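You operate a simulated robot arm through the tools that you are given. There is no shell and no other tool. Be economical: measure what you need, move in short steps, check, and stop when the job is done.

Carry out the task below with a simulated robot arm. There is one attempt and no reset: what you move stays moved.

## Task
Take the blue brush and put it on the white tray. Take the dosing jug and put it on the test bench. Fetch the buffer bottle three and stand it on the bay six. Turn the alarm dial to 25. Open the key box door. Do these in any order. Set down upright: dosing jug, buffer bottle three.

It is judged by the outcome, as a careful person would: the job done as asked, and still so three seconds after it is handed in. It fails if anything else is knocked over, pushed out of place, dropped, spilled or broken.

## Robot
A 7-joint arm with a two-finger parallel gripper on a trunk, on a base that drives. Base frame: it is fixed to the floor where the robot stands at the start and does not move with it; the origin is under the middle of the robot, x ahead of it, y to its left, z up; the surface under the hand at the start is at about z = 0.9. Units: m, degrees, N and s.
With the tool pointing down near the work surface it reaches from about 0.26 to 0.7 m from the robot's upright axis, wherever it stands. Its first joint turns from -166.0 to 166.0 degrees. Places, roughly: alarm dial [-0.3, 3.6, 1.4]; bay six [0.6, 5.5, 0.5]; blue brush (10x5x8 cm) [0.6, 0.1, 0.9]; buffer bottle three [0.5, 6.5, 1]; dosing jug [-1, -1.25, 1]; key box door [-3.3, 4.9, 1.3]; test bench [-4, 1.3, 0.9]; white tray (17x13x3 cm) [-0.5, 1.2, 0.8]. Payload 1.57 kg.
Tool frame: the origin (TCP) lies between the finger pads and is the grasp point; the fingertips stand 0.03 m ahead of it; z points along the fingers, y is the line along which they close. Largest opening 0.08 m; finger width 0.017, thickness 0.012; the body of the gripper, 0.04 by 0.082 m, starts 0.08 m behind the TCP.
Orientation is that of the tool frame in the base frame, as [roll, pitch, yaw] about the fixed x, y, z axes, in that order (R = Rz(yaw) Ry(pitch) Rx(roll)). With the fingers straight down and closing along the base's y, the tool's x points along the base's -x, its y along +y and its z along -z.

## Interface
- The arm moves only by the tool play_rows. Its argument "steps" is text: rows parted by semicolons, each of 7 numbers parted by spaces: the shift along the tool's x, y, z in cm, then the turn, a rotation vector about the tool's x, y, z in degrees, then the gripper command, from -1 (fully open) to 1 (shut), values between in proportion. In form: tx ty tz ax ay az grip; .... A call has 1 to 12 rows; each row shifts and turns the commanded pose from where the row before left it, along the tool's axes as they then stand. Each row takes 0.2 s and may step no farther than 0.05 m and 8.6 degrees from the row before; otherwise, or with a gripper value out of range, the whole call is refused. A pose out of reach is approached as far as the arm can. The call stops where the force on the tool passes 40 N (or 10 N more than at its start, if that is more) or the arm is blocked; 0.2 s more then pass. Each finger travels about 0.072 m/s and halts on what it meets, pressing with about 23 N; the grip force reading is that of the motor and also rises with nothing between the fingers. The clock runs only during rows and for 0.2 s after the last one: add rows that do not move to give the fingers time. The reply holds the time, the measured pose of the TCP, the force on the tool along the base axes, the opening and the grip force, in the units named above and with some noise, with the torque about the TCP (base axes, N m) and any sound that the robot's microphone picked up.
- Cameras (640 x 400 px; columns grow to the right, rows downward): "scene" is now at [0.0008, 0.1219, 1.4096]; the picture's right is [-0.16, -0.99, 0.00], its down [-0.42, 0.07, -0.90] and it looks along [0.89, -0.15, -0.43] (base axes); focal length 293 px, centre (320, 200). "wrist" rides on the gripper at [0.072, -0.007, -0.122] in the tool frame; the picture's right is [0.09, 1.00, 0.00], its down [-0.84, 0.08, -0.54] and it looks along [-0.54, 0.05, 0.84] (tool axes); focal length 238 px, centre (320, 200). There is no depth. A picture from a camera that has moved, and an enlarged one, comes with that camera's place and axes in the base frame and with its lens.
- grab_frame(camera): a new picture of that camera. The clock stands still meanwhile.
- move_column(by): slides the trunk up (or, below 0, down) by that many m; the arm and the scene camera ride with it, the base frame stays. It gives what a move gives, with no picture.
- steer(legs): drives the robot by 1 to 6 legs, each [ahead, left, turn to the left] in m, m and degrees, along the robot's own axes; the way and the turn of a leg run together, so that a leg with both is an arc; at most 1.5 m and 180 degrees a leg. The arm and the cameras ride along, it lands a little off, and it stops where it bumps. It gives what a move gives.
- head_to(pan, tilt): turns the head with the scene camera to pan (to the left, within 86 degrees either way) and tilt (down, from -29 to 69), counted from straight ahead of the robot. It gives what a move gives.
- close_up(camera, box): a new picture of the part [left, top, right, bottom] of that camera's present view, enlarged. The clock stands still meanwhile.
- job_done(): hands the job in; it is judged then, once.

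Work in short steps. Places have to be worked out from the pictures, the camera data and where the tool is seen: move nearer, look again, correct. Check each grasp and each placing, and mend what went wrong. You have 165 turns and 108 pictures in all, those below and enlarged ones among them. Open the gripper and draw the arm clear of the work before you hand the job in, unless the task says otherwise; then end with one line.

The tools are called after "Request:" as a command line: name --argument value ..., lists and objects as JSON in quotes. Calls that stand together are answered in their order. play_rows: Moves the arm, as the interface text tells. Its arguments: {"type":"object","properties":{"steps":{"type":"string"}},"required":["steps"]} The other tools are called the same way: move_column (by) slides the trunk up or down; steer (legs) drives the base; head_to (pan, tilt) turns the head that bears the scene camera; grab_frame (camera) takes a picture; close_up (camera, box) takes an enlarged picture of a part of a camera's view; job_done () hands the job in.

At the start:

```text
clock: 0.0
tcp_pos: [0.4007, -0.0954, 1.186]
ee_rot: [-180.0, 0.0, -179.9]
force: [0.0, 0.0, -0.1]
wrist_torque: [0.06, 0.0, 0.0]
grip_width: 0.0798
grip_force: 0.1
trunk travel left (down, up): [-0.05, 0.065]
robot x, y, heading: [0.0023, 0.0019, 0.0]
head pan, tilt: [-9.3, 25.2]
```

scene: 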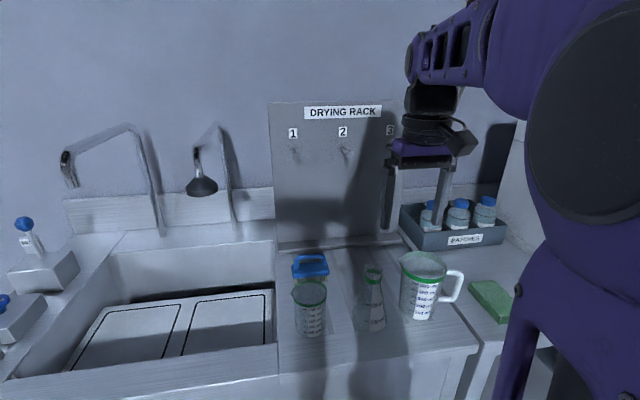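
wrist: 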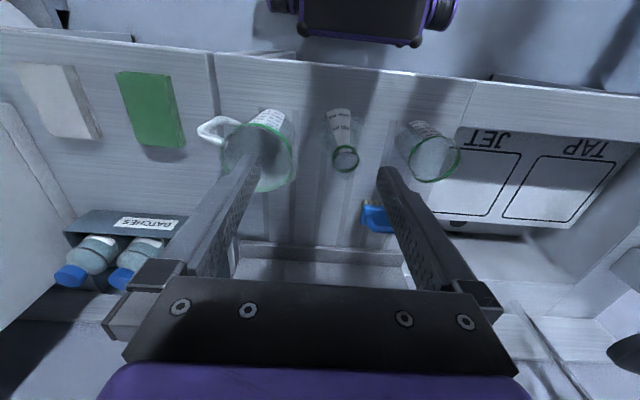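

The brush (blue handle) stands behind the beaker, near the back wall. I look closer with both cameras.

Request:
close_up --camera "scene" --box '[260, 230, 420, 350]'

Request:
close_up --camera "wrist" --box '[300, 90, 480, 250]'

```text
3.33 times, centred on (340, 290) of scene
camera zoom: at [0.0008, 0.1219, 1.4096], right [-0.16, -0.99, 0.0], down [-0.42, 0.07, -0.9], along [0.89, -0.15, -0.43], focal length 976 px, centre (253, -100)
```

zoom: 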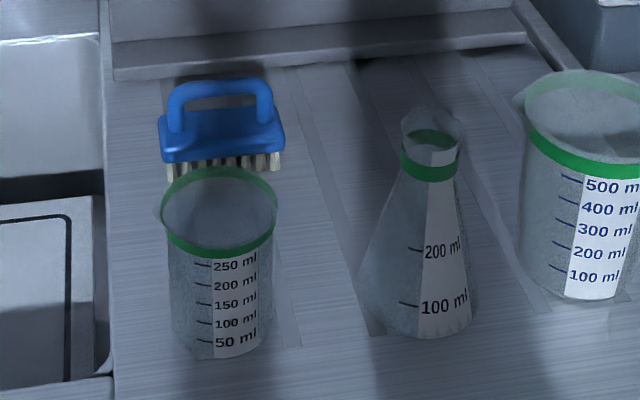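

```text
2.50 times, centred on (390, 170) of wrist
camera zoom: at [0.3293, -0.1019, 1.3078], right [-0.09, 1.0, 0.0], down [0.84, 0.08, 0.54], along [0.54, 0.05, -0.84], focal length 596 px, centre (145, 275)
```

zoom: 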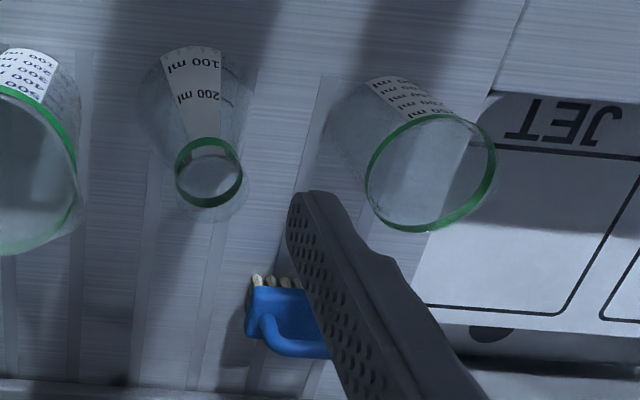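

Brush handle is near (0.60, 0.045), top about z 0.95, with the handle along y. I move closer up high and begin turning the gripper so that it closes along x.

Request:
play_rows --steps "-3.3 4.6 0 0 0 0 -1;-3.3 4.6 0 0 0 0 -1;-3.3 4.6 0 0 0 0 -1;0 0 0 0 0 8.5 -1;0 0 0 0 0 8.5 -1;0 0 0 0 0 8.5 -1;0 0 0 0 0 8.5 -1;0 0 0 0 0 8.5 -1;0 0 0 0 0 8.5 -1;0 0 0 0 0 8.5 -1"

Request:
play_rows --steps "0 0 0 0 0 8.5 -1;0 0 0 0 0 8.5 -1;0 0 0 0 0 8.5 -1;0 0 0 0 0 5 -1"

Request:
grab_frame --camera "wrist"

Request:
grab_frame --camera "scene"

```text
refused: row 1 steps farther than a row can; nothing moved
```

```text
clock: 1.0
tcp_pos: [0.4001, -0.0959, 1.1863]
ee_rot: [-180.0, 0.0, 149.5]
force: [-0.7, -0.5, -0.2]
wrist_torque: [0.02, -0.01, 0.02]
grip_width: 0.0799
grip_force: 0.2
trunk travel left (down, up): [-0.05, 0.065]
robot x, y, heading: [0.0006, -0.0007, 0.0]
head pan, tilt: [-9.3, 25.2]
```

```text
103 pictures are left
camera wrist: at [0.3361, -0.0647, 1.3083], right [0.43, 0.9, 0.0], down [0.76, -0.36, 0.54], along [0.49, -0.23, -0.84], focal length 238 px, centre (320, 200)
```

wrist: 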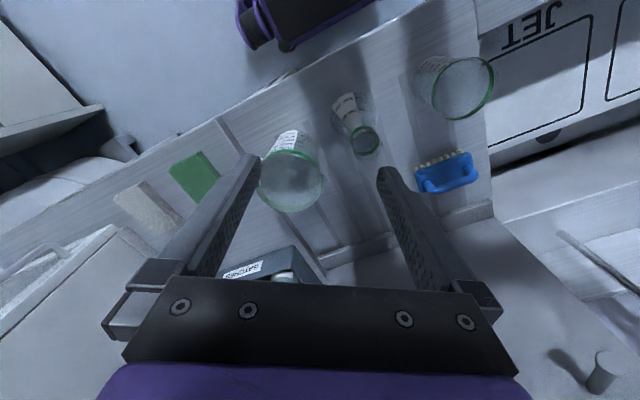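

```text
102 pictures are left
camera scene: at [0.0008, 0.1219, 1.4096], right [-0.16, -0.99, 0.0], down [-0.42, 0.07, -0.9], along [0.89, -0.15, -0.43], focal length 293 px, centre (320, 200)
```

scene: 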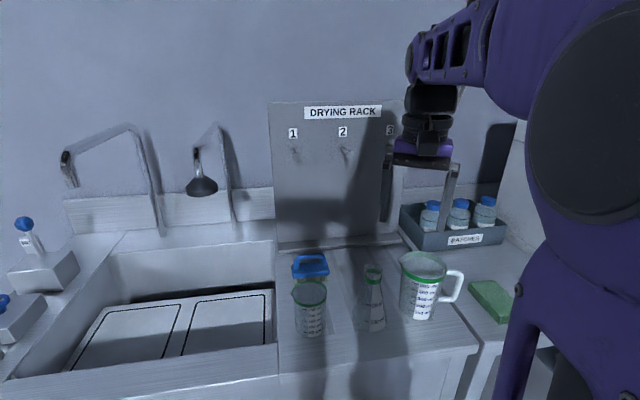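

Combining both views, the brush is at about (0.599, 0.046), top z 0.96. I finish the turn, lower to about 1.1 and move across.

Request:
play_rows --steps "0 0 0 0 0 8.5 -1;0 0 0 0 0 8.5 -1;0 0 0 0 0 8.5 -1;0 0 0 0 0 8.5 -1;0 0 0 0 0 8.5 -1;0 0 0 0 0 8.5 -1;0 0 0 0 0 8.5 -1;0 0 4 0 0 0 -1;0 0 4 0 0 0 -1;2.84 3.9 0 0 0 0 -1;2.84 3.9 0 0 0 0 -1;2.84 3.9 0 0 0 0 -1"

Request:
play_rows --steps "2.84 3.9 0 0 0 0 -1;2.84 3.9 0 0 0 0 -1"

Request:
grab_frame --camera "wrist"

Request:
grab_frame --camera "scene"

```text
clock: 3.6
tcp_pos: [0.5203, -0.011, 1.1087]
ee_rot: [180.0, -0.1, 90.0]
force: [0.0, 0.4, -0.1]
wrist_torque: [0.01, 0.01, 0.0]
grip_width: 0.08
grip_force: 0.1
trunk travel left (down, up): [-0.05, 0.065]
robot x, y, heading: [-0.0022, 0.0022, -0.3]
head pan, tilt: [-9.3, 25.2]
```

```text
clock: 4.2
tcp_pos: [0.5963, 0.0446, 1.107]
ee_rot: [180.0, 0.0, 89.9]
force: [-1.5, -1.0, -0.4]
wrist_torque: [0.05, -0.05, -0.01]
grip_width: 0.0802
grip_force: 0.0
trunk travel left (down, up): [-0.05, 0.065]
robot x, y, heading: [-0.0003, 0.0012, 0.1]
head pan, tilt: [-9.3, 25.2]
```

```text
101 pictures are left
camera wrist: at [0.5911, 0.1176, 1.2281], right [1.0, 0.09, 0.0], down [0.08, -0.84, 0.54], along [0.05, -0.54, -0.84], focal length 238 px, centre (320, 200)
```

wrist: 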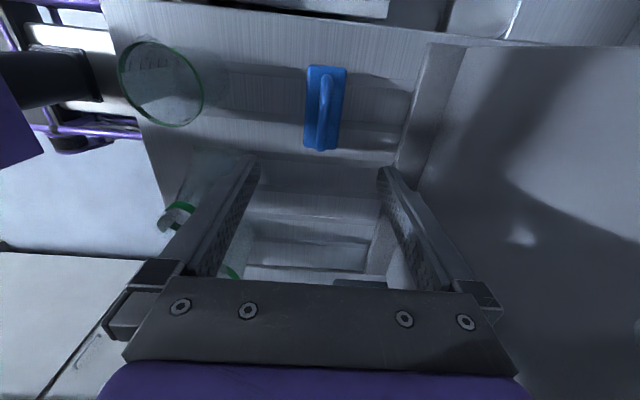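

```text
100 pictures are left
camera scene: at [0.0006, 0.1218, 1.4096], right [-0.16, -0.99, 0.0], down [-0.42, 0.07, -0.9], along [0.89, -0.15, -0.43], focal length 293 px, centre (320, 200)
```

scene: 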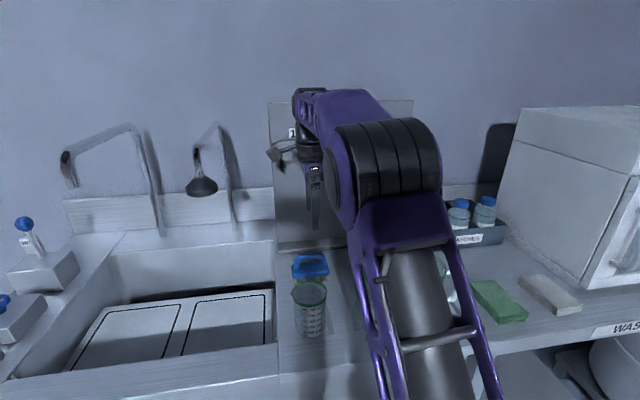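

The brush lies right below the gripper at about (0.602, 0.052). I go down to z ≈ 0.97 and look.

Request:
play_rows --steps "0.7 0.5 4 0 0 0 -1;0 0 4 0 0 0 -1;0 0 4 0 0 0 -1;0 0 2 0 0 0 -1"

Request:
grab_frame --camera "wrist"

Request:
close_up --camera "scene" --box '[260, 200, 380, 320]'

```text
clock: 5.2
tcp_pos: [0.6024, 0.054, 0.9662]
ee_rot: [180.0, -0.1, 90.1]
force: [0.1, 0.3, -0.2]
wrist_torque: [0.0, 0.0, 0.0]
grip_width: 0.0798
grip_force: 0.1
trunk travel left (down, up): [-0.05, 0.065]
robot x, y, heading: [0.0008, -0.001, 0.0]
head pan, tilt: [-9.3, 25.2]
```

```text
99 pictures are left
camera wrist: at [0.5963, 0.1262, 1.088], right [1.0, 0.09, 0.0], down [0.08, -0.84, 0.54], along [0.05, -0.54, -0.84], focal length 238 px, centre (320, 200)
```

wrist: 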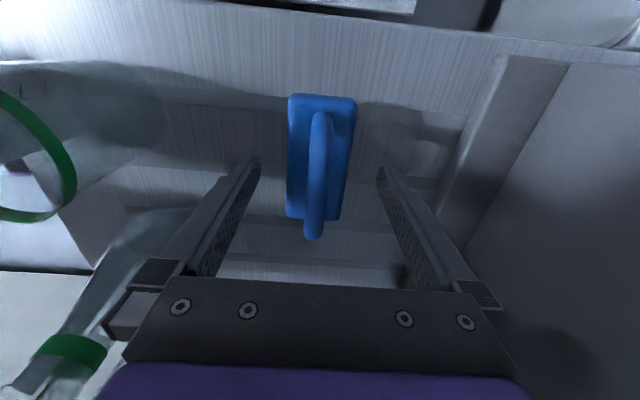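

```text
3.33 times, centred on (320, 260) of scene
camera zoom: at [0.0007, 0.1219, 1.4096], right [-0.16, -0.99, 0.0], down [-0.42, 0.07, -0.9], along [0.89, -0.15, -0.43], focal length 976 px, centre (320, 0)
```

zoom: 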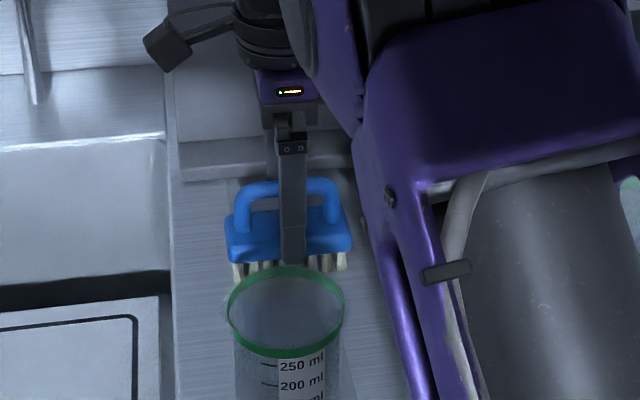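

Fingers straddle the brush well. I go down 4 cm and close on the body.

Request:
play_rows --steps "0 0 2 0 0 0 -1;0 0 2 0 0 0 -1;0 0 0 0 0 0 1;0 0 0 0 0 0 1;0 0 0 0 0 0 1;0 0 0 0 0 0 1"

```text
clock: 6.6
tcp_pos: [0.6008, 0.0532, 0.9304]
ee_rot: [179.6, -0.1, 90.0]
force: [-7.3, -0.2, 37.2]
wrist_torque: [-0.08, 1.24, 0.17]
grip_width: 0.0446
grip_force: 23.3
trunk travel left (down, up): [-0.05, 0.065]
robot x, y, heading: [0.0016, -0.0019, 0.1]
head pan, tilt: [-9.3, 25.2]
```

Gripped at 4.5 cm width, though the tips press the surface a bit. I lift and check.

Request:
play_rows --steps "0 0 -2 0 0 0 1;0 0 -4 0 0 0 1;0 0 -4 0 0 0 1;0 0 -4 0 0 0 1;0 0 -4 0 0 0 1"

Request:
grab_frame --camera "wrist"

Request:
head_to --pan 80 --tilt 35

Request:
grab_frame --camera "scene"

```text
clock: 7.8
tcp_pos: [0.6001, 0.0522, 1.1062]
ee_rot: [-179.9, -0.1, 90.0]
force: [-0.5, 0.3, -1.0]
wrist_torque: [-0.01, 0.0, -0.01]
grip_width: 0.0448
grip_force: 23.3
trunk travel left (down, up): [-0.05, 0.065]
robot x, y, heading: [0.001, 0.0004, 0.3]
head pan, tilt: [-9.3, 25.2]
```

```text
97 pictures are left
camera wrist: at [0.5952, 0.125, 1.2268], right [1.0, 0.09, 0.0], down [0.08, -0.84, 0.54], along [0.05, -0.54, -0.84], focal length 238 px, centre (320, 200)
```

wrist: 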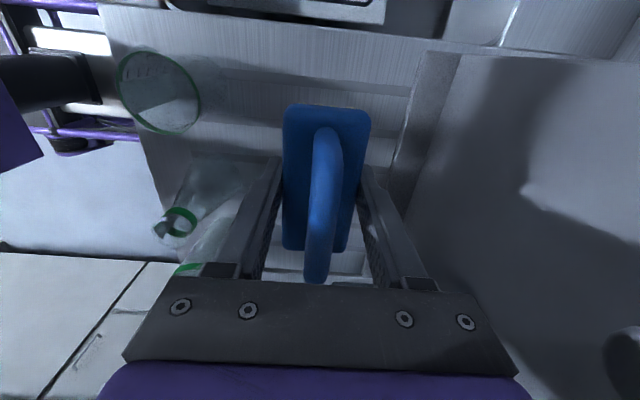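

```text
clock: 9.4
tcp_pos: [0.6008, 0.0524, 1.1055]
ee_rot: [180.0, -0.1, 90.1]
force: [-0.5, -0.2, -1.2]
wrist_torque: [0.01, -0.02, 0.0]
grip_width: 0.0447
grip_force: 23.3
trunk travel left (down, up): [-0.05, 0.065]
robot x, y, heading: [0.0003, 0.0017, 0.1]
head pan, tilt: [80.0, 35.0]
```

```text
96 pictures are left
camera scene: at [-0.0747, 0.2235, 1.3942], right [0.98, -0.17, 0.0], down [-0.1, -0.56, -0.82], along [0.14, 0.81, -0.57], focal length 293 px, centre (320, 200)
```

scene: 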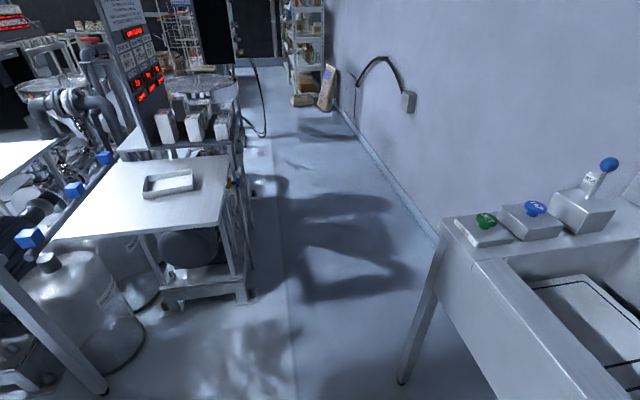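

The brush is held firmly. The tray is at about (-0.47, 1.25) on a small table whose aisle side is near x = -0.25. I retract the arm, and look to the right too before driving.

Request:
play_rows --steps "0 -4.5 0 0 0 0 1;0 -4.5 0 0 0 0 1;0 -4.5 0 0 0 0 1;0 -4.5 0 0 0 0 1;0 -4.5 0 0 0 0 1"

Request:
head_to --pan -86 --tilt 35

Request:
grab_frame --camera "scene"

```text
clock: 10.6
tcp_pos: [0.3782, 0.0538, 1.1056]
ee_rot: [-179.9, 0.1, 90.0]
force: [0.7, -0.2, -1.2]
wrist_torque: [0.03, 0.05, 0.02]
grip_width: 0.0445
grip_force: 22.5
trunk travel left (down, up): [-0.05, 0.065]
robot x, y, heading: [-0.0034, 0.0048, -0.1]
head pan, tilt: [80.0, 35.0]
```

```text
clock: 13.2
tcp_pos: [0.3791, 0.0533, 1.1068]
ee_rot: [-180.0, 0.0, 90.0]
force: [0.5, -0.4, -1.1]
wrist_torque: [0.0, -0.02, 0.01]
grip_width: 0.0446
grip_force: 22.8
trunk travel left (down, up): [-0.05, 0.065]
robot x, y, heading: [0.0006, -0.0005, -0.1]
head pan, tilt: [-85.9, 35.0]
```

```text
95 pictures are left
camera scene: at [-0.037, 0.2073, 1.3947], right [0.8, -0.6, 0.0], down [-0.34, -0.45, -0.82], along [0.49, 0.66, -0.57], focal length 293 px, centre (320, 200)
```

scene: 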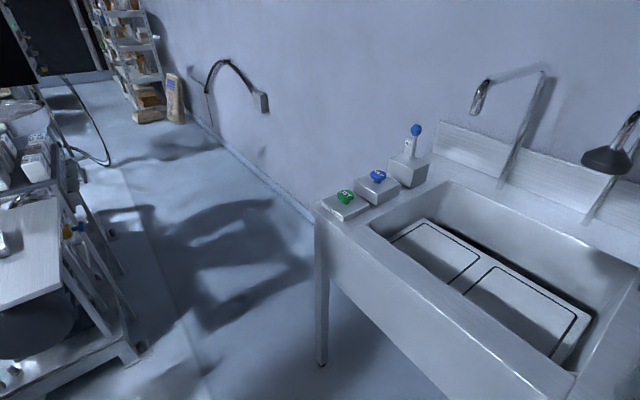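

The picture seems taken while the head was still turning; I take another.

Request:
grab_frame --camera "scene"

```text
94 pictures are left
camera scene: at [-0.037, 0.2073, 1.3947], right [0.8, -0.6, 0.0], down [-0.34, -0.45, -0.82], along [0.49, 0.66, -0.57], focal length 293 px, centre (320, 200)
```

scene: 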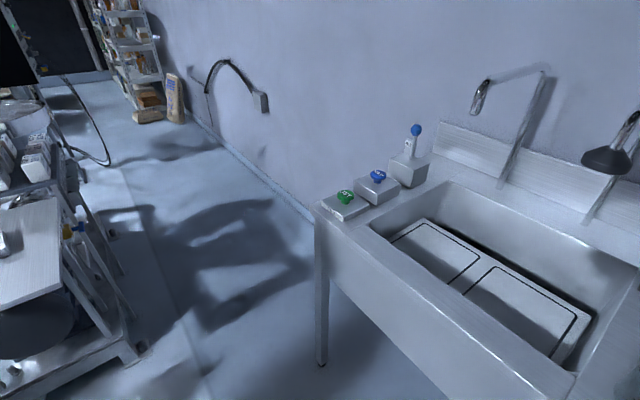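

The view stands at 53° though pan reads -85.9; I turn the head once more to see whether it follows.

Request:
head_to --pan -85 --tilt 30

Request:
grab_frame --camera "scene"

```text
clock: 13.8
tcp_pos: [0.3789, 0.0531, 1.1062]
ee_rot: [179.8, 0.0, 90.1]
force: [-0.9, 0.0, -1.3]
wrist_torque: [-0.01, 0.02, 0.01]
grip_width: 0.0447
grip_force: 22.7
trunk travel left (down, up): [-0.05, 0.065]
robot x, y, heading: [0.0005, -0.0034, -0.1]
head pan, tilt: [-85.0, 30.0]
```

```text
93 pictures are left
camera scene: at [-0.0354, 0.209, 1.4024], right [0.8, -0.6, 0.0], down [-0.3, -0.4, -0.87], along [0.52, 0.69, -0.5], focal length 293 px, centre (320, 200)
```

scene: 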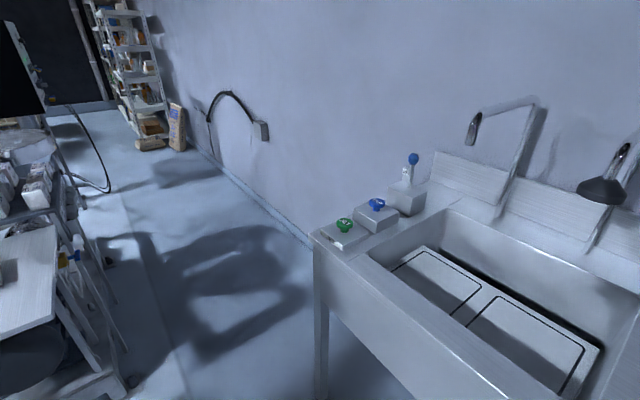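

Tilt follows but pan is stuck at 53°. I try pan 0.

Request:
head_to --pan 0 --tilt 30

Request:
grab_frame --camera "scene"

```text
clock: 15.4
tcp_pos: [0.3776, 0.0537, 1.1072]
ee_rot: [179.9, 0.0, 89.9]
force: [-0.6, -0.5, -0.5]
wrist_torque: [0.0, 0.01, 0.0]
grip_width: 0.0445
grip_force: 22.8
trunk travel left (down, up): [-0.05, 0.065]
robot x, y, heading: [-0.0022, -0.0035, 0.1]
head pan, tilt: [0.0, 30.0]
```

```text
92 pictures are left
camera scene: at [-0.0355, 0.2091, 1.4025], right [0.8, -0.6, 0.0], down [-0.3, -0.4, -0.87], along [0.52, 0.69, -0.49], focal length 293 px, centre (320, 200)
```

scene: 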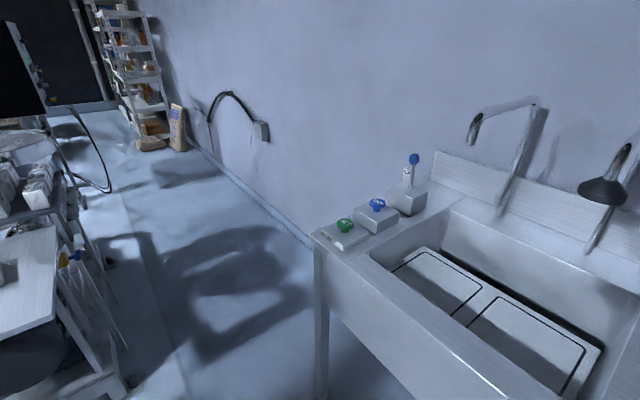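

The arm's elbow may be blocking the head. I shift the hand 15 cm to the right and check again.

Request:
play_rows --steps "-4.5 1 0 0 0 0 1;-4.5 1 0 0 0 0 1;-4.5 1 0 0 0 0 1;-4.5 1 0 0 0 0 1;0 0 0 0 0 0 1"

Request:
grab_frame --camera "scene"

```text
clock: 16.6
tcp_pos: [0.4165, -0.1269, 1.1051]
ee_rot: [-180.0, 0.1, 90.0]
force: [-0.7, -0.6, -1.1]
wrist_torque: [-0.03, 0.01, -0.01]
grip_width: 0.0448
grip_force: 22.9
trunk travel left (down, up): [-0.05, 0.065]
robot x, y, heading: [-0.0027, -0.003, 0.1]
head pan, tilt: [0.0, 30.0]
```

```text
91 pictures are left
camera scene: at [0.0004, 0.1372, 1.402], right [0.01, -1.0, 0.0], down [-0.5, 0.0, -0.87], along [0.87, 0.01, -0.5], focal length 293 px, centre (320, 200)
```

scene: 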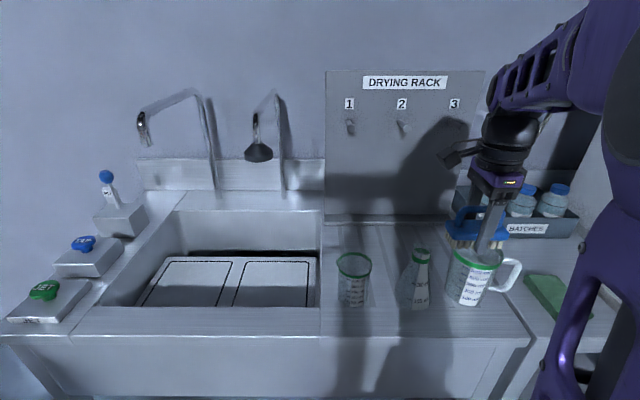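

Yes, the arm blocked the head; now it's free. I back up slightly, turn left 90° and look ahead along the aisle.

Request:
steer --legs '[[-0.1, 0, 0], [0, 0, 90]]'

Request:
head_to --pan 20 --tilt 30

Request:
grab_frame --camera "scene"

```text
clock: 21.6
tcp_pos: [0.0363, 0.4138, 1.1054]
ee_rot: [-179.9, 0.0, 178.8]
force: [-0.1, 0.8, -1.3]
wrist_torque: [0.01, 0.0, -0.04]
grip_width: 0.0447
grip_force: 23.0
trunk travel left (down, up): [-0.05, 0.065]
robot x, y, heading: [-0.1007, 0.0028, 88.6]
head pan, tilt: [0.0, 30.0]
```

```text
clock: 22.5
tcp_pos: [0.0364, 0.4127, 1.1056]
ee_rot: [180.0, 0.0, 178.7]
force: [0.0, -0.9, -0.5]
wrist_torque: [-0.01, 0.02, -0.03]
grip_width: 0.0445
grip_force: 23.4
trunk travel left (down, up): [-0.05, 0.065]
robot x, y, heading: [-0.0979, 0.0018, 88.8]
head pan, tilt: [20.0, 30.0]
```

```text
90 pictures are left
camera scene: at [-0.2701, -0.0046, 1.402], right [0.95, 0.32, 0.0], down [0.16, -0.47, -0.87], along [-0.28, 0.82, -0.5], focal length 293 px, centre (320, 200)
```

scene: 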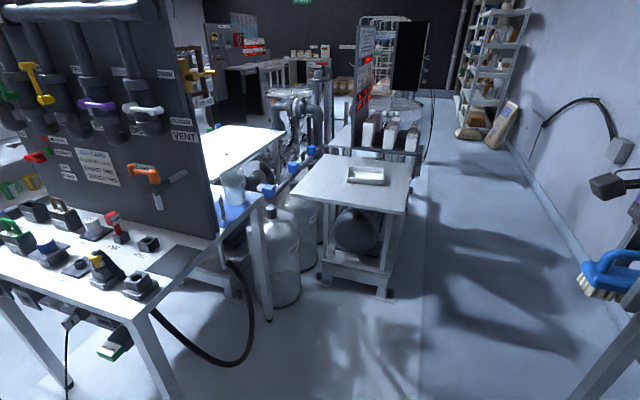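

Tray confirmed at about (-0.46, 1.23). I drive down the aisle beside its table and turn to face it.

Request:
steer --legs '[[1.1, -0.13, 0], [0, 0, 91]]'

Request:
head_to --pan 0 --tilt 45

Request:
grab_frame --camera "scene"

Request:
grab_frame --camera "wrist"

```text
clock: 27.0
tcp_pos: [0.1561, 1.3397, 1.1041]
ee_rot: [-179.7, -0.1, -179.8]
force: [0.6, -0.2, -1.8]
wrist_torque: [-0.01, -0.05, -0.01]
grip_width: 0.0444
grip_force: 22.7
trunk travel left (down, up): [-0.05, 0.065]
robot x, y, heading: [0.032, 0.9202, 90.2]
head pan, tilt: [20.0, 30.0]
stopped in leg 1: the robot was blocked; the commanded pose is now the measured one
```

```text
clock: 27.9
tcp_pos: [0.156, 1.34, 1.1038]
ee_rot: [-179.7, 0.0, -179.9]
force: [-0.2, 1.1, -1.0]
wrist_torque: [0.01, 0.03, 0.0]
grip_width: 0.0444
grip_force: 23.1
trunk travel left (down, up): [-0.05, 0.065]
robot x, y, heading: [0.0271, 0.9231, 89.9]
head pan, tilt: [0.0, 45.0]
```

```text
89 pictures are left
camera scene: at [-0.1106, 0.9105, 1.3794], right [1.0, 0.0, 0.0], down [0.0, -0.71, -0.71], along [0.0, 0.71, -0.71], focal length 293 px, centre (320, 200)
```

scene: 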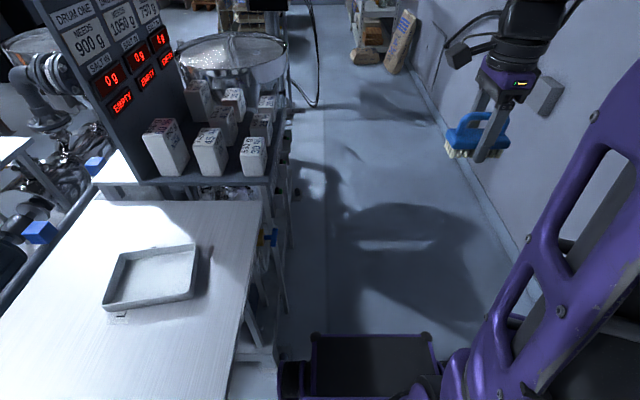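

```text
88 pictures are left
camera wrist: at [0.0843, 1.3337, 1.2256], right [-0.09, 1.0, 0.0], down [0.84, 0.08, 0.54], along [0.54, 0.05, -0.84], focal length 238 px, centre (320, 200)
```

wrist: 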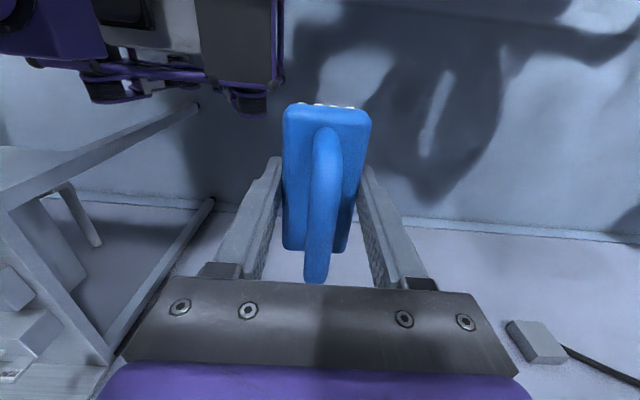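

The base was blocked by the table stand, but the tray is only 0.59 m from the arm axis here. I turn the head left out of the way and swing the arm round at a wide radius.

Request:
head_to --pan 86 --tilt 45

Request:
play_rows --steps "2.5 4 0 0 0 0 1;2.5 4 0 0 0 0 1;4.5 2 0 0 0 0 1;4.8 0 0 0 0 0 1;4.8 0 0 0 0 0 1;4.8 0 0 0 0 0 1;4.8 -0.5 0 0 0 0 1;4.8 -0.5 0 0 0 0 1"

Request:
grab_frame --camera "scene"

```text
clock: 29.5
tcp_pos: [0.1559, 1.34, 1.1004]
ee_rot: [-179.4, -0.2, -179.8]
force: [0.7, -1.0, -1.7]
wrist_torque: [0.01, 0.02, -0.02]
grip_width: 0.0446
grip_force: 23.5
trunk travel left (down, up): [-0.05, 0.065]
robot x, y, heading: [0.0324, 0.9214, 90.3]
head pan, tilt: [85.9, 45.0]
```

```text
clock: 31.3
tcp_pos: [-0.1791, 1.4295, 1.1047]
ee_rot: [-179.9, -0.1, -179.8]
force: [-0.5, -0.3, -0.3]
wrist_torque: [-0.01, 0.02, -0.01]
grip_width: 0.0444
grip_force: 23.2
trunk travel left (down, up): [-0.05, 0.065]
robot x, y, heading: [0.0305, 0.921, 90.1]
head pan, tilt: [85.9, 45.0]
```

```text
87 pictures are left
camera scene: at [-0.1915, 0.8349, 1.3794], right [0.07, 1.0, 0.0], down [0.71, -0.05, -0.71], along [-0.71, 0.05, -0.71], focal length 293 px, centre (320, 200)
```

scene: 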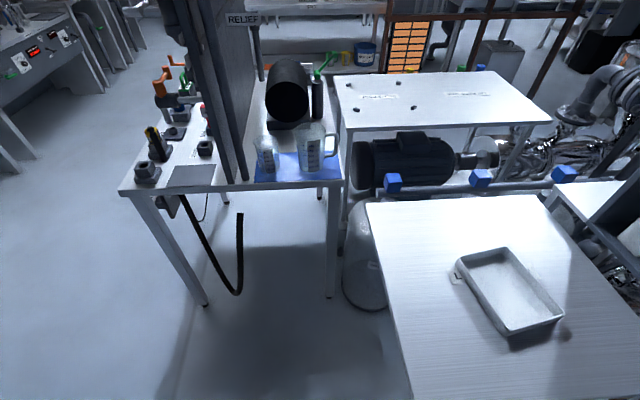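

Works well. Tray centre estimate (-0.465, 1.24); I move above it.

Request:
play_rows --steps "4.1 -2.7 0 0 0 0 1;4.1 -2.7 0 0 0 0 1;4.1 -2.7 0 0 0 0 1;4.1 -2.7 0 0 0 0 1;4.1 -2.7 0 0 0 0 1;4.1 -2.7 0 0 0 0 1;4 -2.7 0 0 0 0 1"

Request:
grab_frame --camera "scene"

Request:
grab_frame --camera "wrist"

```text
clock: 32.9
tcp_pos: [-0.4658, 1.2395, 1.1044]
ee_rot: [-179.7, -0.1, -180.0]
force: [0.1, 0.1, -1.5]
wrist_torque: [0.0, 0.01, 0.0]
grip_width: 0.0447
grip_force: 22.8
trunk travel left (down, up): [-0.05, 0.065]
robot x, y, heading: [0.0255, 0.9214, 90.2]
head pan, tilt: [85.9, 45.0]
```

```text
86 pictures are left
camera scene: at [-0.1916, 0.835, 1.3794], right [0.07, 1.0, 0.0], down [0.71, -0.05, -0.71], along [-0.71, 0.05, -0.71], focal length 293 px, centre (320, 200)
```

scene: 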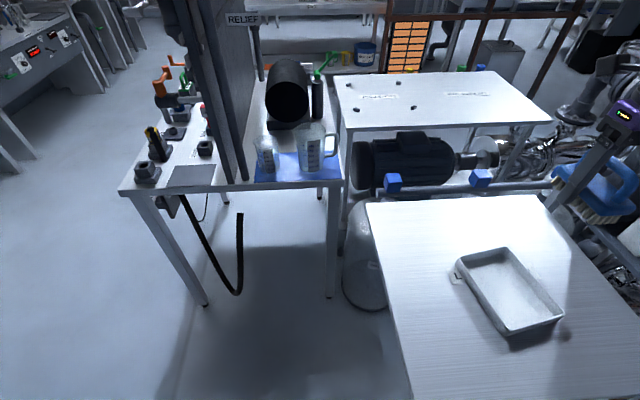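

```text
85 pictures are left
camera wrist: at [-0.5366, 1.2337, 1.2264], right [-0.09, 1.0, 0.0], down [0.84, 0.08, 0.54], along [0.54, 0.05, -0.84], focal length 238 px, centre (320, 200)
```

wrist: 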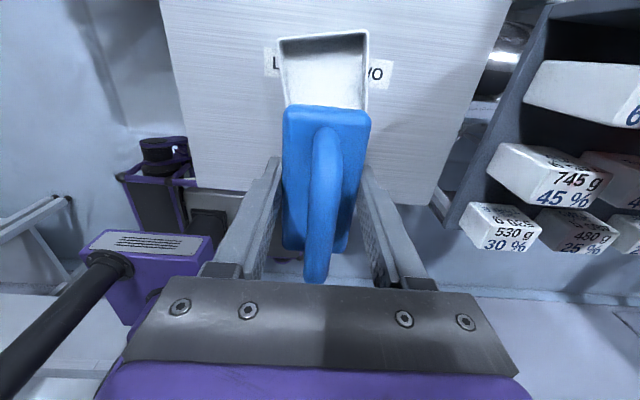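

Aligned over the tray (centre ≈ (-0.46, 1.238)). I lower, first quickly then in small steps.

Request:
play_rows --steps "0 0 4.5 0 0 0 1;0 0 4.5 0 0 0 1;0 0 4.5 0 0 0 1;0 0 3.5 0 0 0 1;0 0 1 0 0 0 1;0 0 1 0 0 0 1"

Request:
grab_frame --camera "scene"

```text
clock: 34.3
tcp_pos: [-0.4656, 1.2405, 0.9144]
ee_rot: [-179.9, -0.1, -179.8]
force: [0.1, 0.7, -0.8]
wrist_torque: [0.0, 0.02, 0.01]
grip_width: 0.0449
grip_force: 23.3
trunk travel left (down, up): [-0.05, 0.065]
robot x, y, heading: [0.0303, 0.9207, 90.1]
head pan, tilt: [85.9, 45.0]
```

```text
84 pictures are left
camera scene: at [-0.1917, 0.8349, 1.3793], right [0.07, 1.0, 0.0], down [0.71, -0.05, -0.71], along [-0.71, 0.05, -0.71], focal length 293 px, centre (320, 200)
```

scene: 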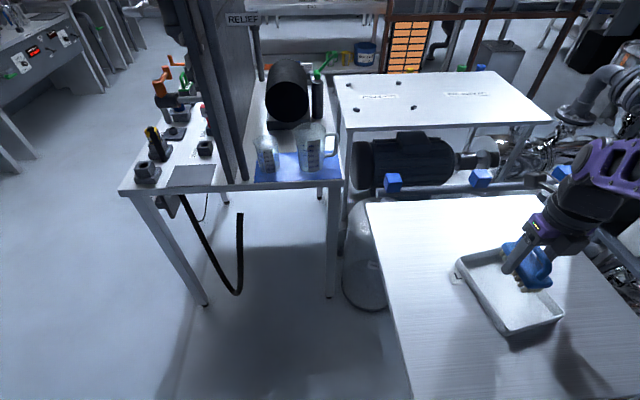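

Still above the tray floor; continue down in small steps.

Request:
play_rows --steps "0 0 1 0 0 0 1;0 0 1 0 0 0 1;0 0 1 0 0 0 1;0 0 0.5 0 0 0 1;0 0 0.5 0 0 0 1"

Request:
grab_frame --camera "scene"

```text
clock: 35.5
tcp_pos: [-0.4659, 1.2383, 0.8748]
ee_rot: [-179.8, 0.0, -179.8]
force: [0.1, -0.4, -1.1]
wrist_torque: [-0.01, -0.02, 0.0]
grip_width: 0.0446
grip_force: 22.6
trunk travel left (down, up): [-0.05, 0.065]
robot x, y, heading: [0.0307, 0.9268, 89.9]
head pan, tilt: [85.9, 45.0]
```

```text
83 pictures are left
camera scene: at [-0.1917, 0.8349, 1.3793], right [0.07, 1.0, 0.0], down [0.71, -0.05, -0.71], along [-0.71, 0.05, -0.71], focal length 293 px, centre (320, 200)
```

scene: 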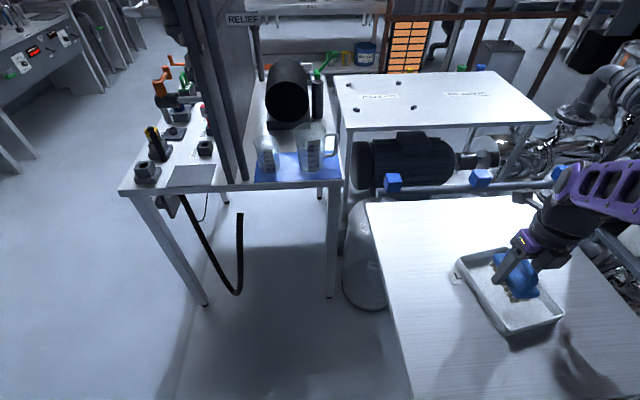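

Request:
close_up --camera "scene" --box '[440, 210, 600, 350]'

Request:
play_rows --steps "0 0 0.5 0 0 0 1;0 0 0.5 0 0 0 1;0 0 0.5 0 0 0 1"

```text
2.86 times, centred on (520, 280) of scene
camera zoom: at [-0.1917, 0.8349, 1.3793], right [0.07, 1.0, 0.0], down [0.71, -0.05, -0.71], along [-0.71, 0.05, -0.71], focal length 836 px, centre (-251, -29)
```

zoom: 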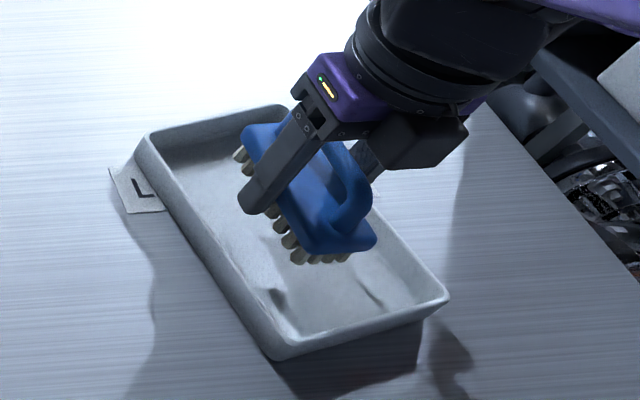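

```text
clock: 36.3
tcp_pos: [-0.4666, 1.2369, 0.8597]
ee_rot: [-179.8, 0.1, -179.7]
force: [-0.8, -0.6, -0.8]
wrist_torque: [0.03, 0.0, -0.04]
grip_width: 0.0445
grip_force: 22.6
trunk travel left (down, up): [-0.05, 0.065]
robot x, y, heading: [0.031, 0.9236, 90.1]
head pan, tilt: [85.9, 45.0]
```

Clearance of a few cm remains; continuing gently until contact.

Request:
play_rows --steps "0 0 0.5 0 0 0 1;0 0 0.5 0 0 0 1;0 0 0.4 0 0 0 1"

Request:
close_up --camera "scene" --box '[440, 210, 600, 350]'

```text
clock: 37.1
tcp_pos: [-0.4653, 1.2379, 0.8461]
ee_rot: [-179.8, -0.1, -179.8]
force: [0.3, 0.9, -0.6]
wrist_torque: [0.0, -0.02, 0.0]
grip_width: 0.0447
grip_force: 23.4
trunk travel left (down, up): [-0.05, 0.065]
robot x, y, heading: [0.0298, 0.9251, 90.1]
head pan, tilt: [85.9, 45.0]
```

```text
2.86 times, centred on (520, 280) of scene
camera zoom: at [-0.1917, 0.8349, 1.3793], right [0.07, 1.0, 0.0], down [0.71, -0.05, -0.71], along [-0.71, 0.05, -0.71], focal length 836 px, centre (-251, -29)
```

zoom: 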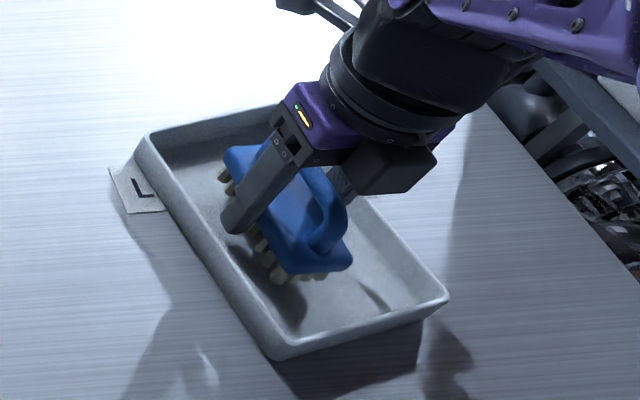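

Nearly there. A few more half-centimetre steps.

Request:
play_rows --steps "0 0 0.5 0 0 0 1;0 0 0.5 0 0 0 1;0 0 0.4 0 0 0 1"

Request:
close_up --camera "scene" --box '[440, 210, 600, 350]'

```text
clock: 37.9
tcp_pos: [-0.4662, 1.2389, 0.8338]
ee_rot: [-179.9, -0.2, -179.9]
force: [4.1, -1.9, 10.6]
wrist_torque: [0.2, -0.21, -0.08]
grip_width: 0.0444
grip_force: 22.9
trunk travel left (down, up): [-0.05, 0.065]
robot x, y, heading: [0.0289, 0.9237, 89.9]
head pan, tilt: [85.9, 45.0]
```

```text
2.86 times, centred on (520, 280) of scene
camera zoom: at [-0.1908, 0.8343, 1.3798], right [0.07, 1.0, 0.0], down [0.7, -0.05, -0.71], along [-0.71, 0.05, -0.71], focal length 836 px, centre (-251, -29)
```

zoom: 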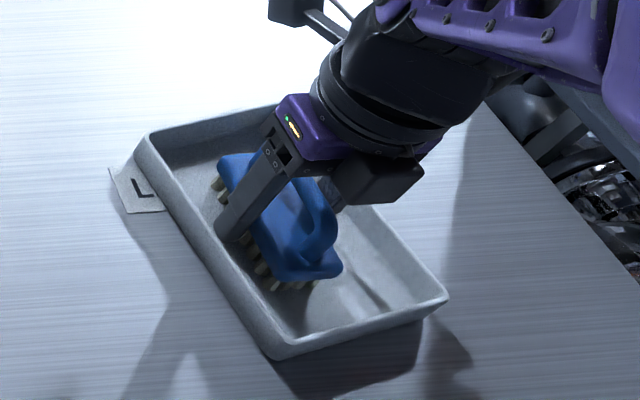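

Contact at 10 N: the brush rests in the tray. I release to a modest opening and lift straight up.

Request:
play_rows --steps "0 0 0 0 0 0 0.4;0 0 0 0 0 0 -0.6;0 0 0 0 0 0 -0.6;0 0 -2 0 0 0 -0.6;0 0 -4 0 0 0 -0.6;0 0 -4.5 0 0 0 -0.6;0 0 -4.5 0 0 0 -0.6;0 0 -4.5 0 0 0 -0.6;0 0 -4.5 0 0 0 -0.6"

Request:
grab_frame --camera "scene"

```text
clock: 39.9
tcp_pos: [-0.4656, 1.2394, 1.0721]
ee_rot: [-179.7, 0.0, -179.9]
force: [-0.7, -0.2, -0.9]
wrist_torque: [-0.01, -0.01, -0.04]
grip_width: 0.0638
grip_force: 0.1
trunk travel left (down, up): [-0.05, 0.065]
robot x, y, heading: [0.0342, 0.9229, 89.8]
head pan, tilt: [85.9, 45.0]
```

```text
79 pictures are left
camera scene: at [-0.1918, 0.8349, 1.3793], right [0.07, 1.0, 0.0], down [0.71, -0.05, -0.71], along [-0.71, 0.05, -0.71], focal length 293 px, centre (320, 200)
```

scene: 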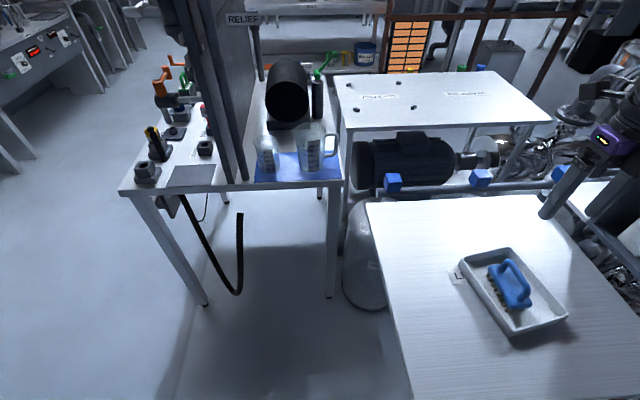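

The brush is on the tray. I swing the arm back ahead of the robot, then look down at the base's sides to see what blocked it.

Request:
play_rows --steps "-4.1 2.7 0 0 0 0 -0.6;-4.1 2.7 0 0 0 0 -0.6;-4.1 2.7 0 0 0 0 -0.6;-4.1 2.7 0 0 0 0 -0.6;-4.1 2.7 0 0 0 0 -0.6;-4.1 2.7 0 0 0 0 -0.6;-4.8 1 0 0 0 0 -0.6;-4.8 0.5 0 0 0 0 -0.6;-4.8 0 0 0 0 0 -0.6;-4.8 0 0 0 0 0 -0.6;-4.8 -1 0 0 0 0 -0.6;-4.8 -1 0 0 0 0 -0.6"

Request:
head_to --pan 50 --tilt 69

Request:
grab_frame --camera "scene"

```text
clock: 42.5
tcp_pos: [0.0687, 1.3973, 1.0715]
ee_rot: [-179.8, -0.1, -179.8]
force: [-1.5, -0.1, 0.5]
wrist_torque: [0.01, 0.01, 0.0]
grip_width: 0.064
grip_force: 0.2
trunk travel left (down, up): [-0.05, 0.065]
robot x, y, heading: [0.0281, 0.9231, 89.9]
head pan, tilt: [85.9, 45.0]
```

```text
clock: 43.5
tcp_pos: [0.0678, 1.3977, 1.0709]
ee_rot: [-179.7, -0.1, -179.8]
force: [0.2, 0.2, -0.2]
wrist_torque: [0.01, 0.01, -0.01]
grip_width: 0.0642
grip_force: 0.1
trunk travel left (down, up): [-0.05, 0.065]
robot x, y, heading: [0.0294, 0.9233, 90.1]
head pan, tilt: [50.0, 68.8]
```

```text
78 pictures are left
camera scene: at [-0.1535, 0.865, 1.3505], right [0.64, 0.77, 0.0], down [0.71, -0.6, -0.36], along [-0.28, 0.23, -0.93], focal length 293 px, centre (320, 200)
```

scene: 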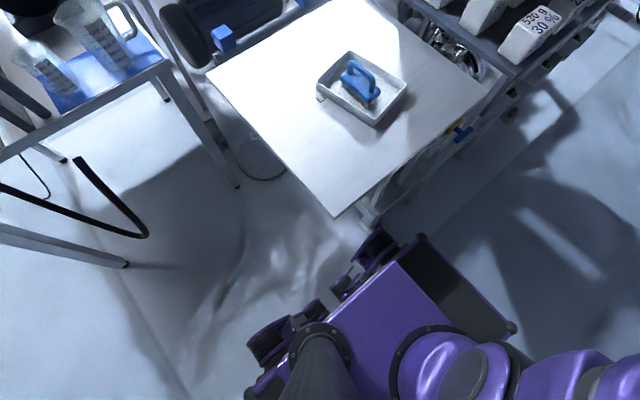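

The left front wheel is against the table leg's foot. I ease right a few cm, go ahead, then more to the right, and look ahead to the dial.

Request:
steer --legs '[[0, -0.035, 0], [0.45, -0.01, 0], [0.75, -0.1, 0]]'

Request:
head_to --pan 10 --tilt 10

Request:
grab_frame --camera "scene"

```text
clock: 50.6
tcp_pos: [0.2073, 2.6071, 1.071]
ee_rot: [-179.8, -0.1, -179.8]
force: [-0.1, 0.1, 0.3]
wrist_torque: [0.01, 0.05, 0.02]
grip_width: 0.064
grip_force: 0.1
trunk travel left (down, up): [-0.05, 0.065]
robot x, y, heading: [0.1691, 2.1336, 90.1]
head pan, tilt: [50.0, 68.8]
```

```text
clock: 51.8
tcp_pos: [0.2077, 2.6073, 1.0716]
ee_rot: [-179.8, -0.1, -179.8]
force: [-0.5, -0.7, -0.3]
wrist_torque: [-0.01, -0.08, -0.01]
grip_width: 0.064
grip_force: 0.0
trunk travel left (down, up): [-0.05, 0.065]
robot x, y, heading: [0.1694, 2.132, 89.8]
head pan, tilt: [10.0, 10.0]
```

```text
77 pictures are left
camera scene: at [0.0126, 2.1304, 1.4342], right [0.98, 0.17, 0.0], down [0.03, -0.17, -0.98], along [-0.17, 0.97, -0.17], focal length 293 px, centre (320, 200)
```

scene: 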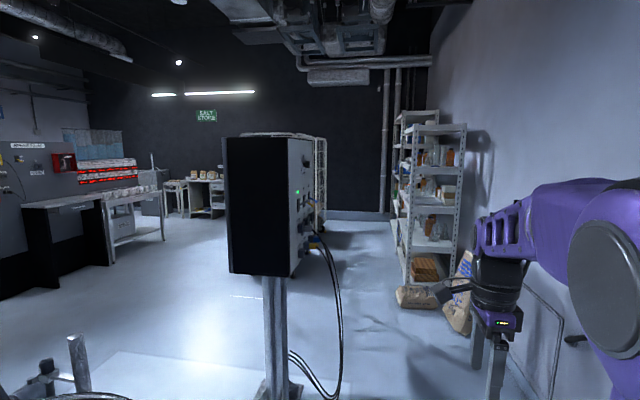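

The alarm panel stands on a post near (-0.33, 3.5), its face towards the aisle (+x). I drive closer and look at the face.

Request:
steer --legs '[[0.9, -0.08, 0]]'

Request:
head_to --pan 45 --tilt 8

Request:
grab_frame --camera "scene"

```text
clock: 56.6
tcp_pos: [0.2783, 3.5056, 1.0711]
ee_rot: [-179.8, -0.1, -179.2]
force: [0.9, -0.5, 0.0]
wrist_torque: [0.02, 0.0, 0.0]
grip_width: 0.0641
grip_force: 0.1
trunk travel left (down, up): [-0.05, 0.065]
robot x, y, heading: [0.241, 3.0282, 90.9]
head pan, tilt: [10.0, 10.0]
```

```text
clock: 57.6
tcp_pos: [0.2774, 3.5057, 1.071]
ee_rot: [-179.7, -0.1, -179.0]
force: [-0.6, -0.3, 0.4]
wrist_torque: [-0.02, -0.02, 0.02]
grip_width: 0.0641
grip_force: 0.1
trunk travel left (down, up): [-0.05, 0.065]
robot x, y, heading: [0.2413, 3.0325, 90.9]
head pan, tilt: [45.0, 8.0]
```

```text
76 pictures are left
camera scene: at [0.039, 2.9999, 1.4375], right [0.7, 0.72, 0.0], down [0.1, -0.1, -0.99], along [-0.71, 0.69, -0.14], focal length 293 px, centre (320, 200)
```

scene: 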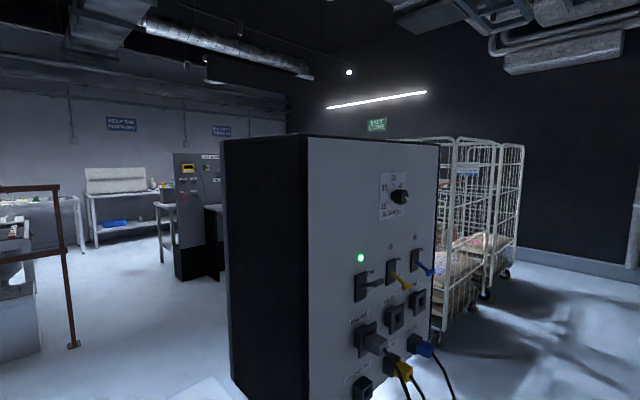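

Request:
close_up --camera "scene" --box '[360, 155, 440, 235]'

```text
5.00 times, centred on (400, 195) of scene
camera zoom: at [0.039, 2.9999, 1.4375], right [0.7, 0.72, 0.0], down [0.1, -0.1, -0.99], along [-0.71, 0.69, -0.14], focal length 1464 px, centre (-80, 225)
```

zoom: 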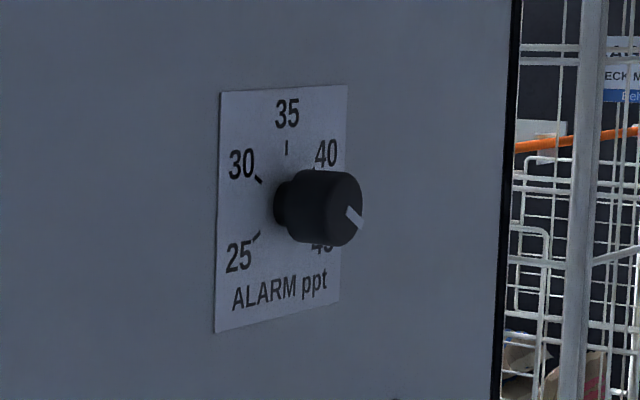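

The dial has marks 25-45 at 60° spacing and its pointer is now near 45. I need fingers horizontal, so I raise the hand and pitch the tool forward while still facing along the aisle.

Request:
play_rows --steps "0 0 -4.7 0 0 0 -0.6;0 0 -4.7 0 0 0 -0.6;0 0 -4.7 0 0 0 -0.6;0 0 -4.7 0 0 0 -0.6;0 4.5 0 0 0 0 -0.6;0 0 0 -8.5 0 0 -0.6;0 0 0 -8.5 0 0 -0.6;0 0 0 -8.5 0 0 -0.6;0 0 0 -8.5 0 0 -0.6;0 0 0 -8.5 0 0 -0.6;0 0 0 -8.5 0 0 -0.6;0 0 0 -8.5 0 0 -0.6"

Request:
play_rows --steps "0 0 0 -8.5 0 0 -0.6;0 0 0 -8.5 0 0 -0.6;0 0 0 -8.5 0 0 -0.6;0 0 0 -5 0 0 -0.6;0 -4.5 0 0 0 0 -0.6;0 -4.5 0 0 0 0 -0.6"

```text
clock: 60.0
tcp_pos: [0.2786, 3.5824, 1.1713]
ee_rot: [139.8, 0.6, -179.5]
force: [0.3, 0.6, -0.6]
wrist_torque: [0.01, -0.02, 0.03]
grip_width: 0.0638
grip_force: 0.1
trunk travel left (down, up): [-0.05, 0.065]
robot x, y, heading: [0.245, 3.0276, 90.9]
head pan, tilt: [45.0, 8.0]
stopped in row 12: the arm was blocked; the commanded pose is now the measured one
```

```text
clock: 61.4
tcp_pos: [0.2784, 3.5502, 1.0972]
ee_rot: [108.9, 0.5, -179.3]
force: [0.4, -0.7, 0.1]
wrist_torque: [-0.01, 0.0, -0.02]
grip_width: 0.0638
grip_force: 0.1
out of reach, approached as far as the arm can: row 3
trunk travel left (down, up): [-0.05, 0.065]
robot x, y, heading: [0.2459, 3.0277, 91.0]
head pan, tilt: [45.0, 8.0]
```

I mis-signed the last two rows (went down), and the arm reached a limit while close in. I raise the trunk, go up and ahead, then finish the pitch.

Request:
move_column --by 0.06

Request:
play_rows --steps "0 4.6 0 0 0 0 -0.6;0 4.6 0 0 0 0 -0.6;0 4.6 0 0 0 0 -0.6;0 0 0 -5 0 0 -0.6;0 0 0 -5 0 0 -0.6;0 0 0 -5 0 0 -0.6;0 0 0 -4 0 0 -0.6"

Request:
grab_frame --camera "scene"

```text
clock: 62.4
tcp_pos: [0.2779, 3.5517, 1.1566]
ee_rot: [108.9, 0.6, -179.3]
force: [0.0, 0.0, 0.0]
wrist_torque: [-0.03, -0.01, 0.0]
grip_width: 0.064
grip_force: 0.0
trunk travel left (down, up): [-0.11, 0.005]
robot x, y, heading: [0.2479, 3.0278, 90.8]
head pan, tilt: [45.0, 8.0]
```

```text
clock: 64.0
tcp_pos: [0.2748, 3.5957, 1.2883]
ee_rot: [89.7, 0.4, -179.3]
force: [0.4, 0.0, -0.2]
wrist_torque: [-0.01, -0.01, -0.02]
grip_width: 0.0638
grip_force: 0.0
trunk travel left (down, up): [-0.11, 0.005]
robot x, y, heading: [0.2443, 3.0271, 90.9]
head pan, tilt: [45.0, 8.0]
```

```text
74 pictures are left
camera scene: at [0.0389, 2.9999, 1.4975], right [0.7, 0.72, 0.0], down [0.1, -0.1, -0.99], along [-0.71, 0.69, -0.14], focal length 293 px, centre (320, 200)
```

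scene: 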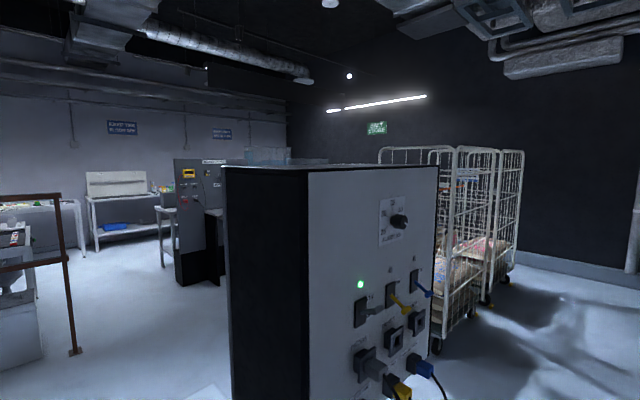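

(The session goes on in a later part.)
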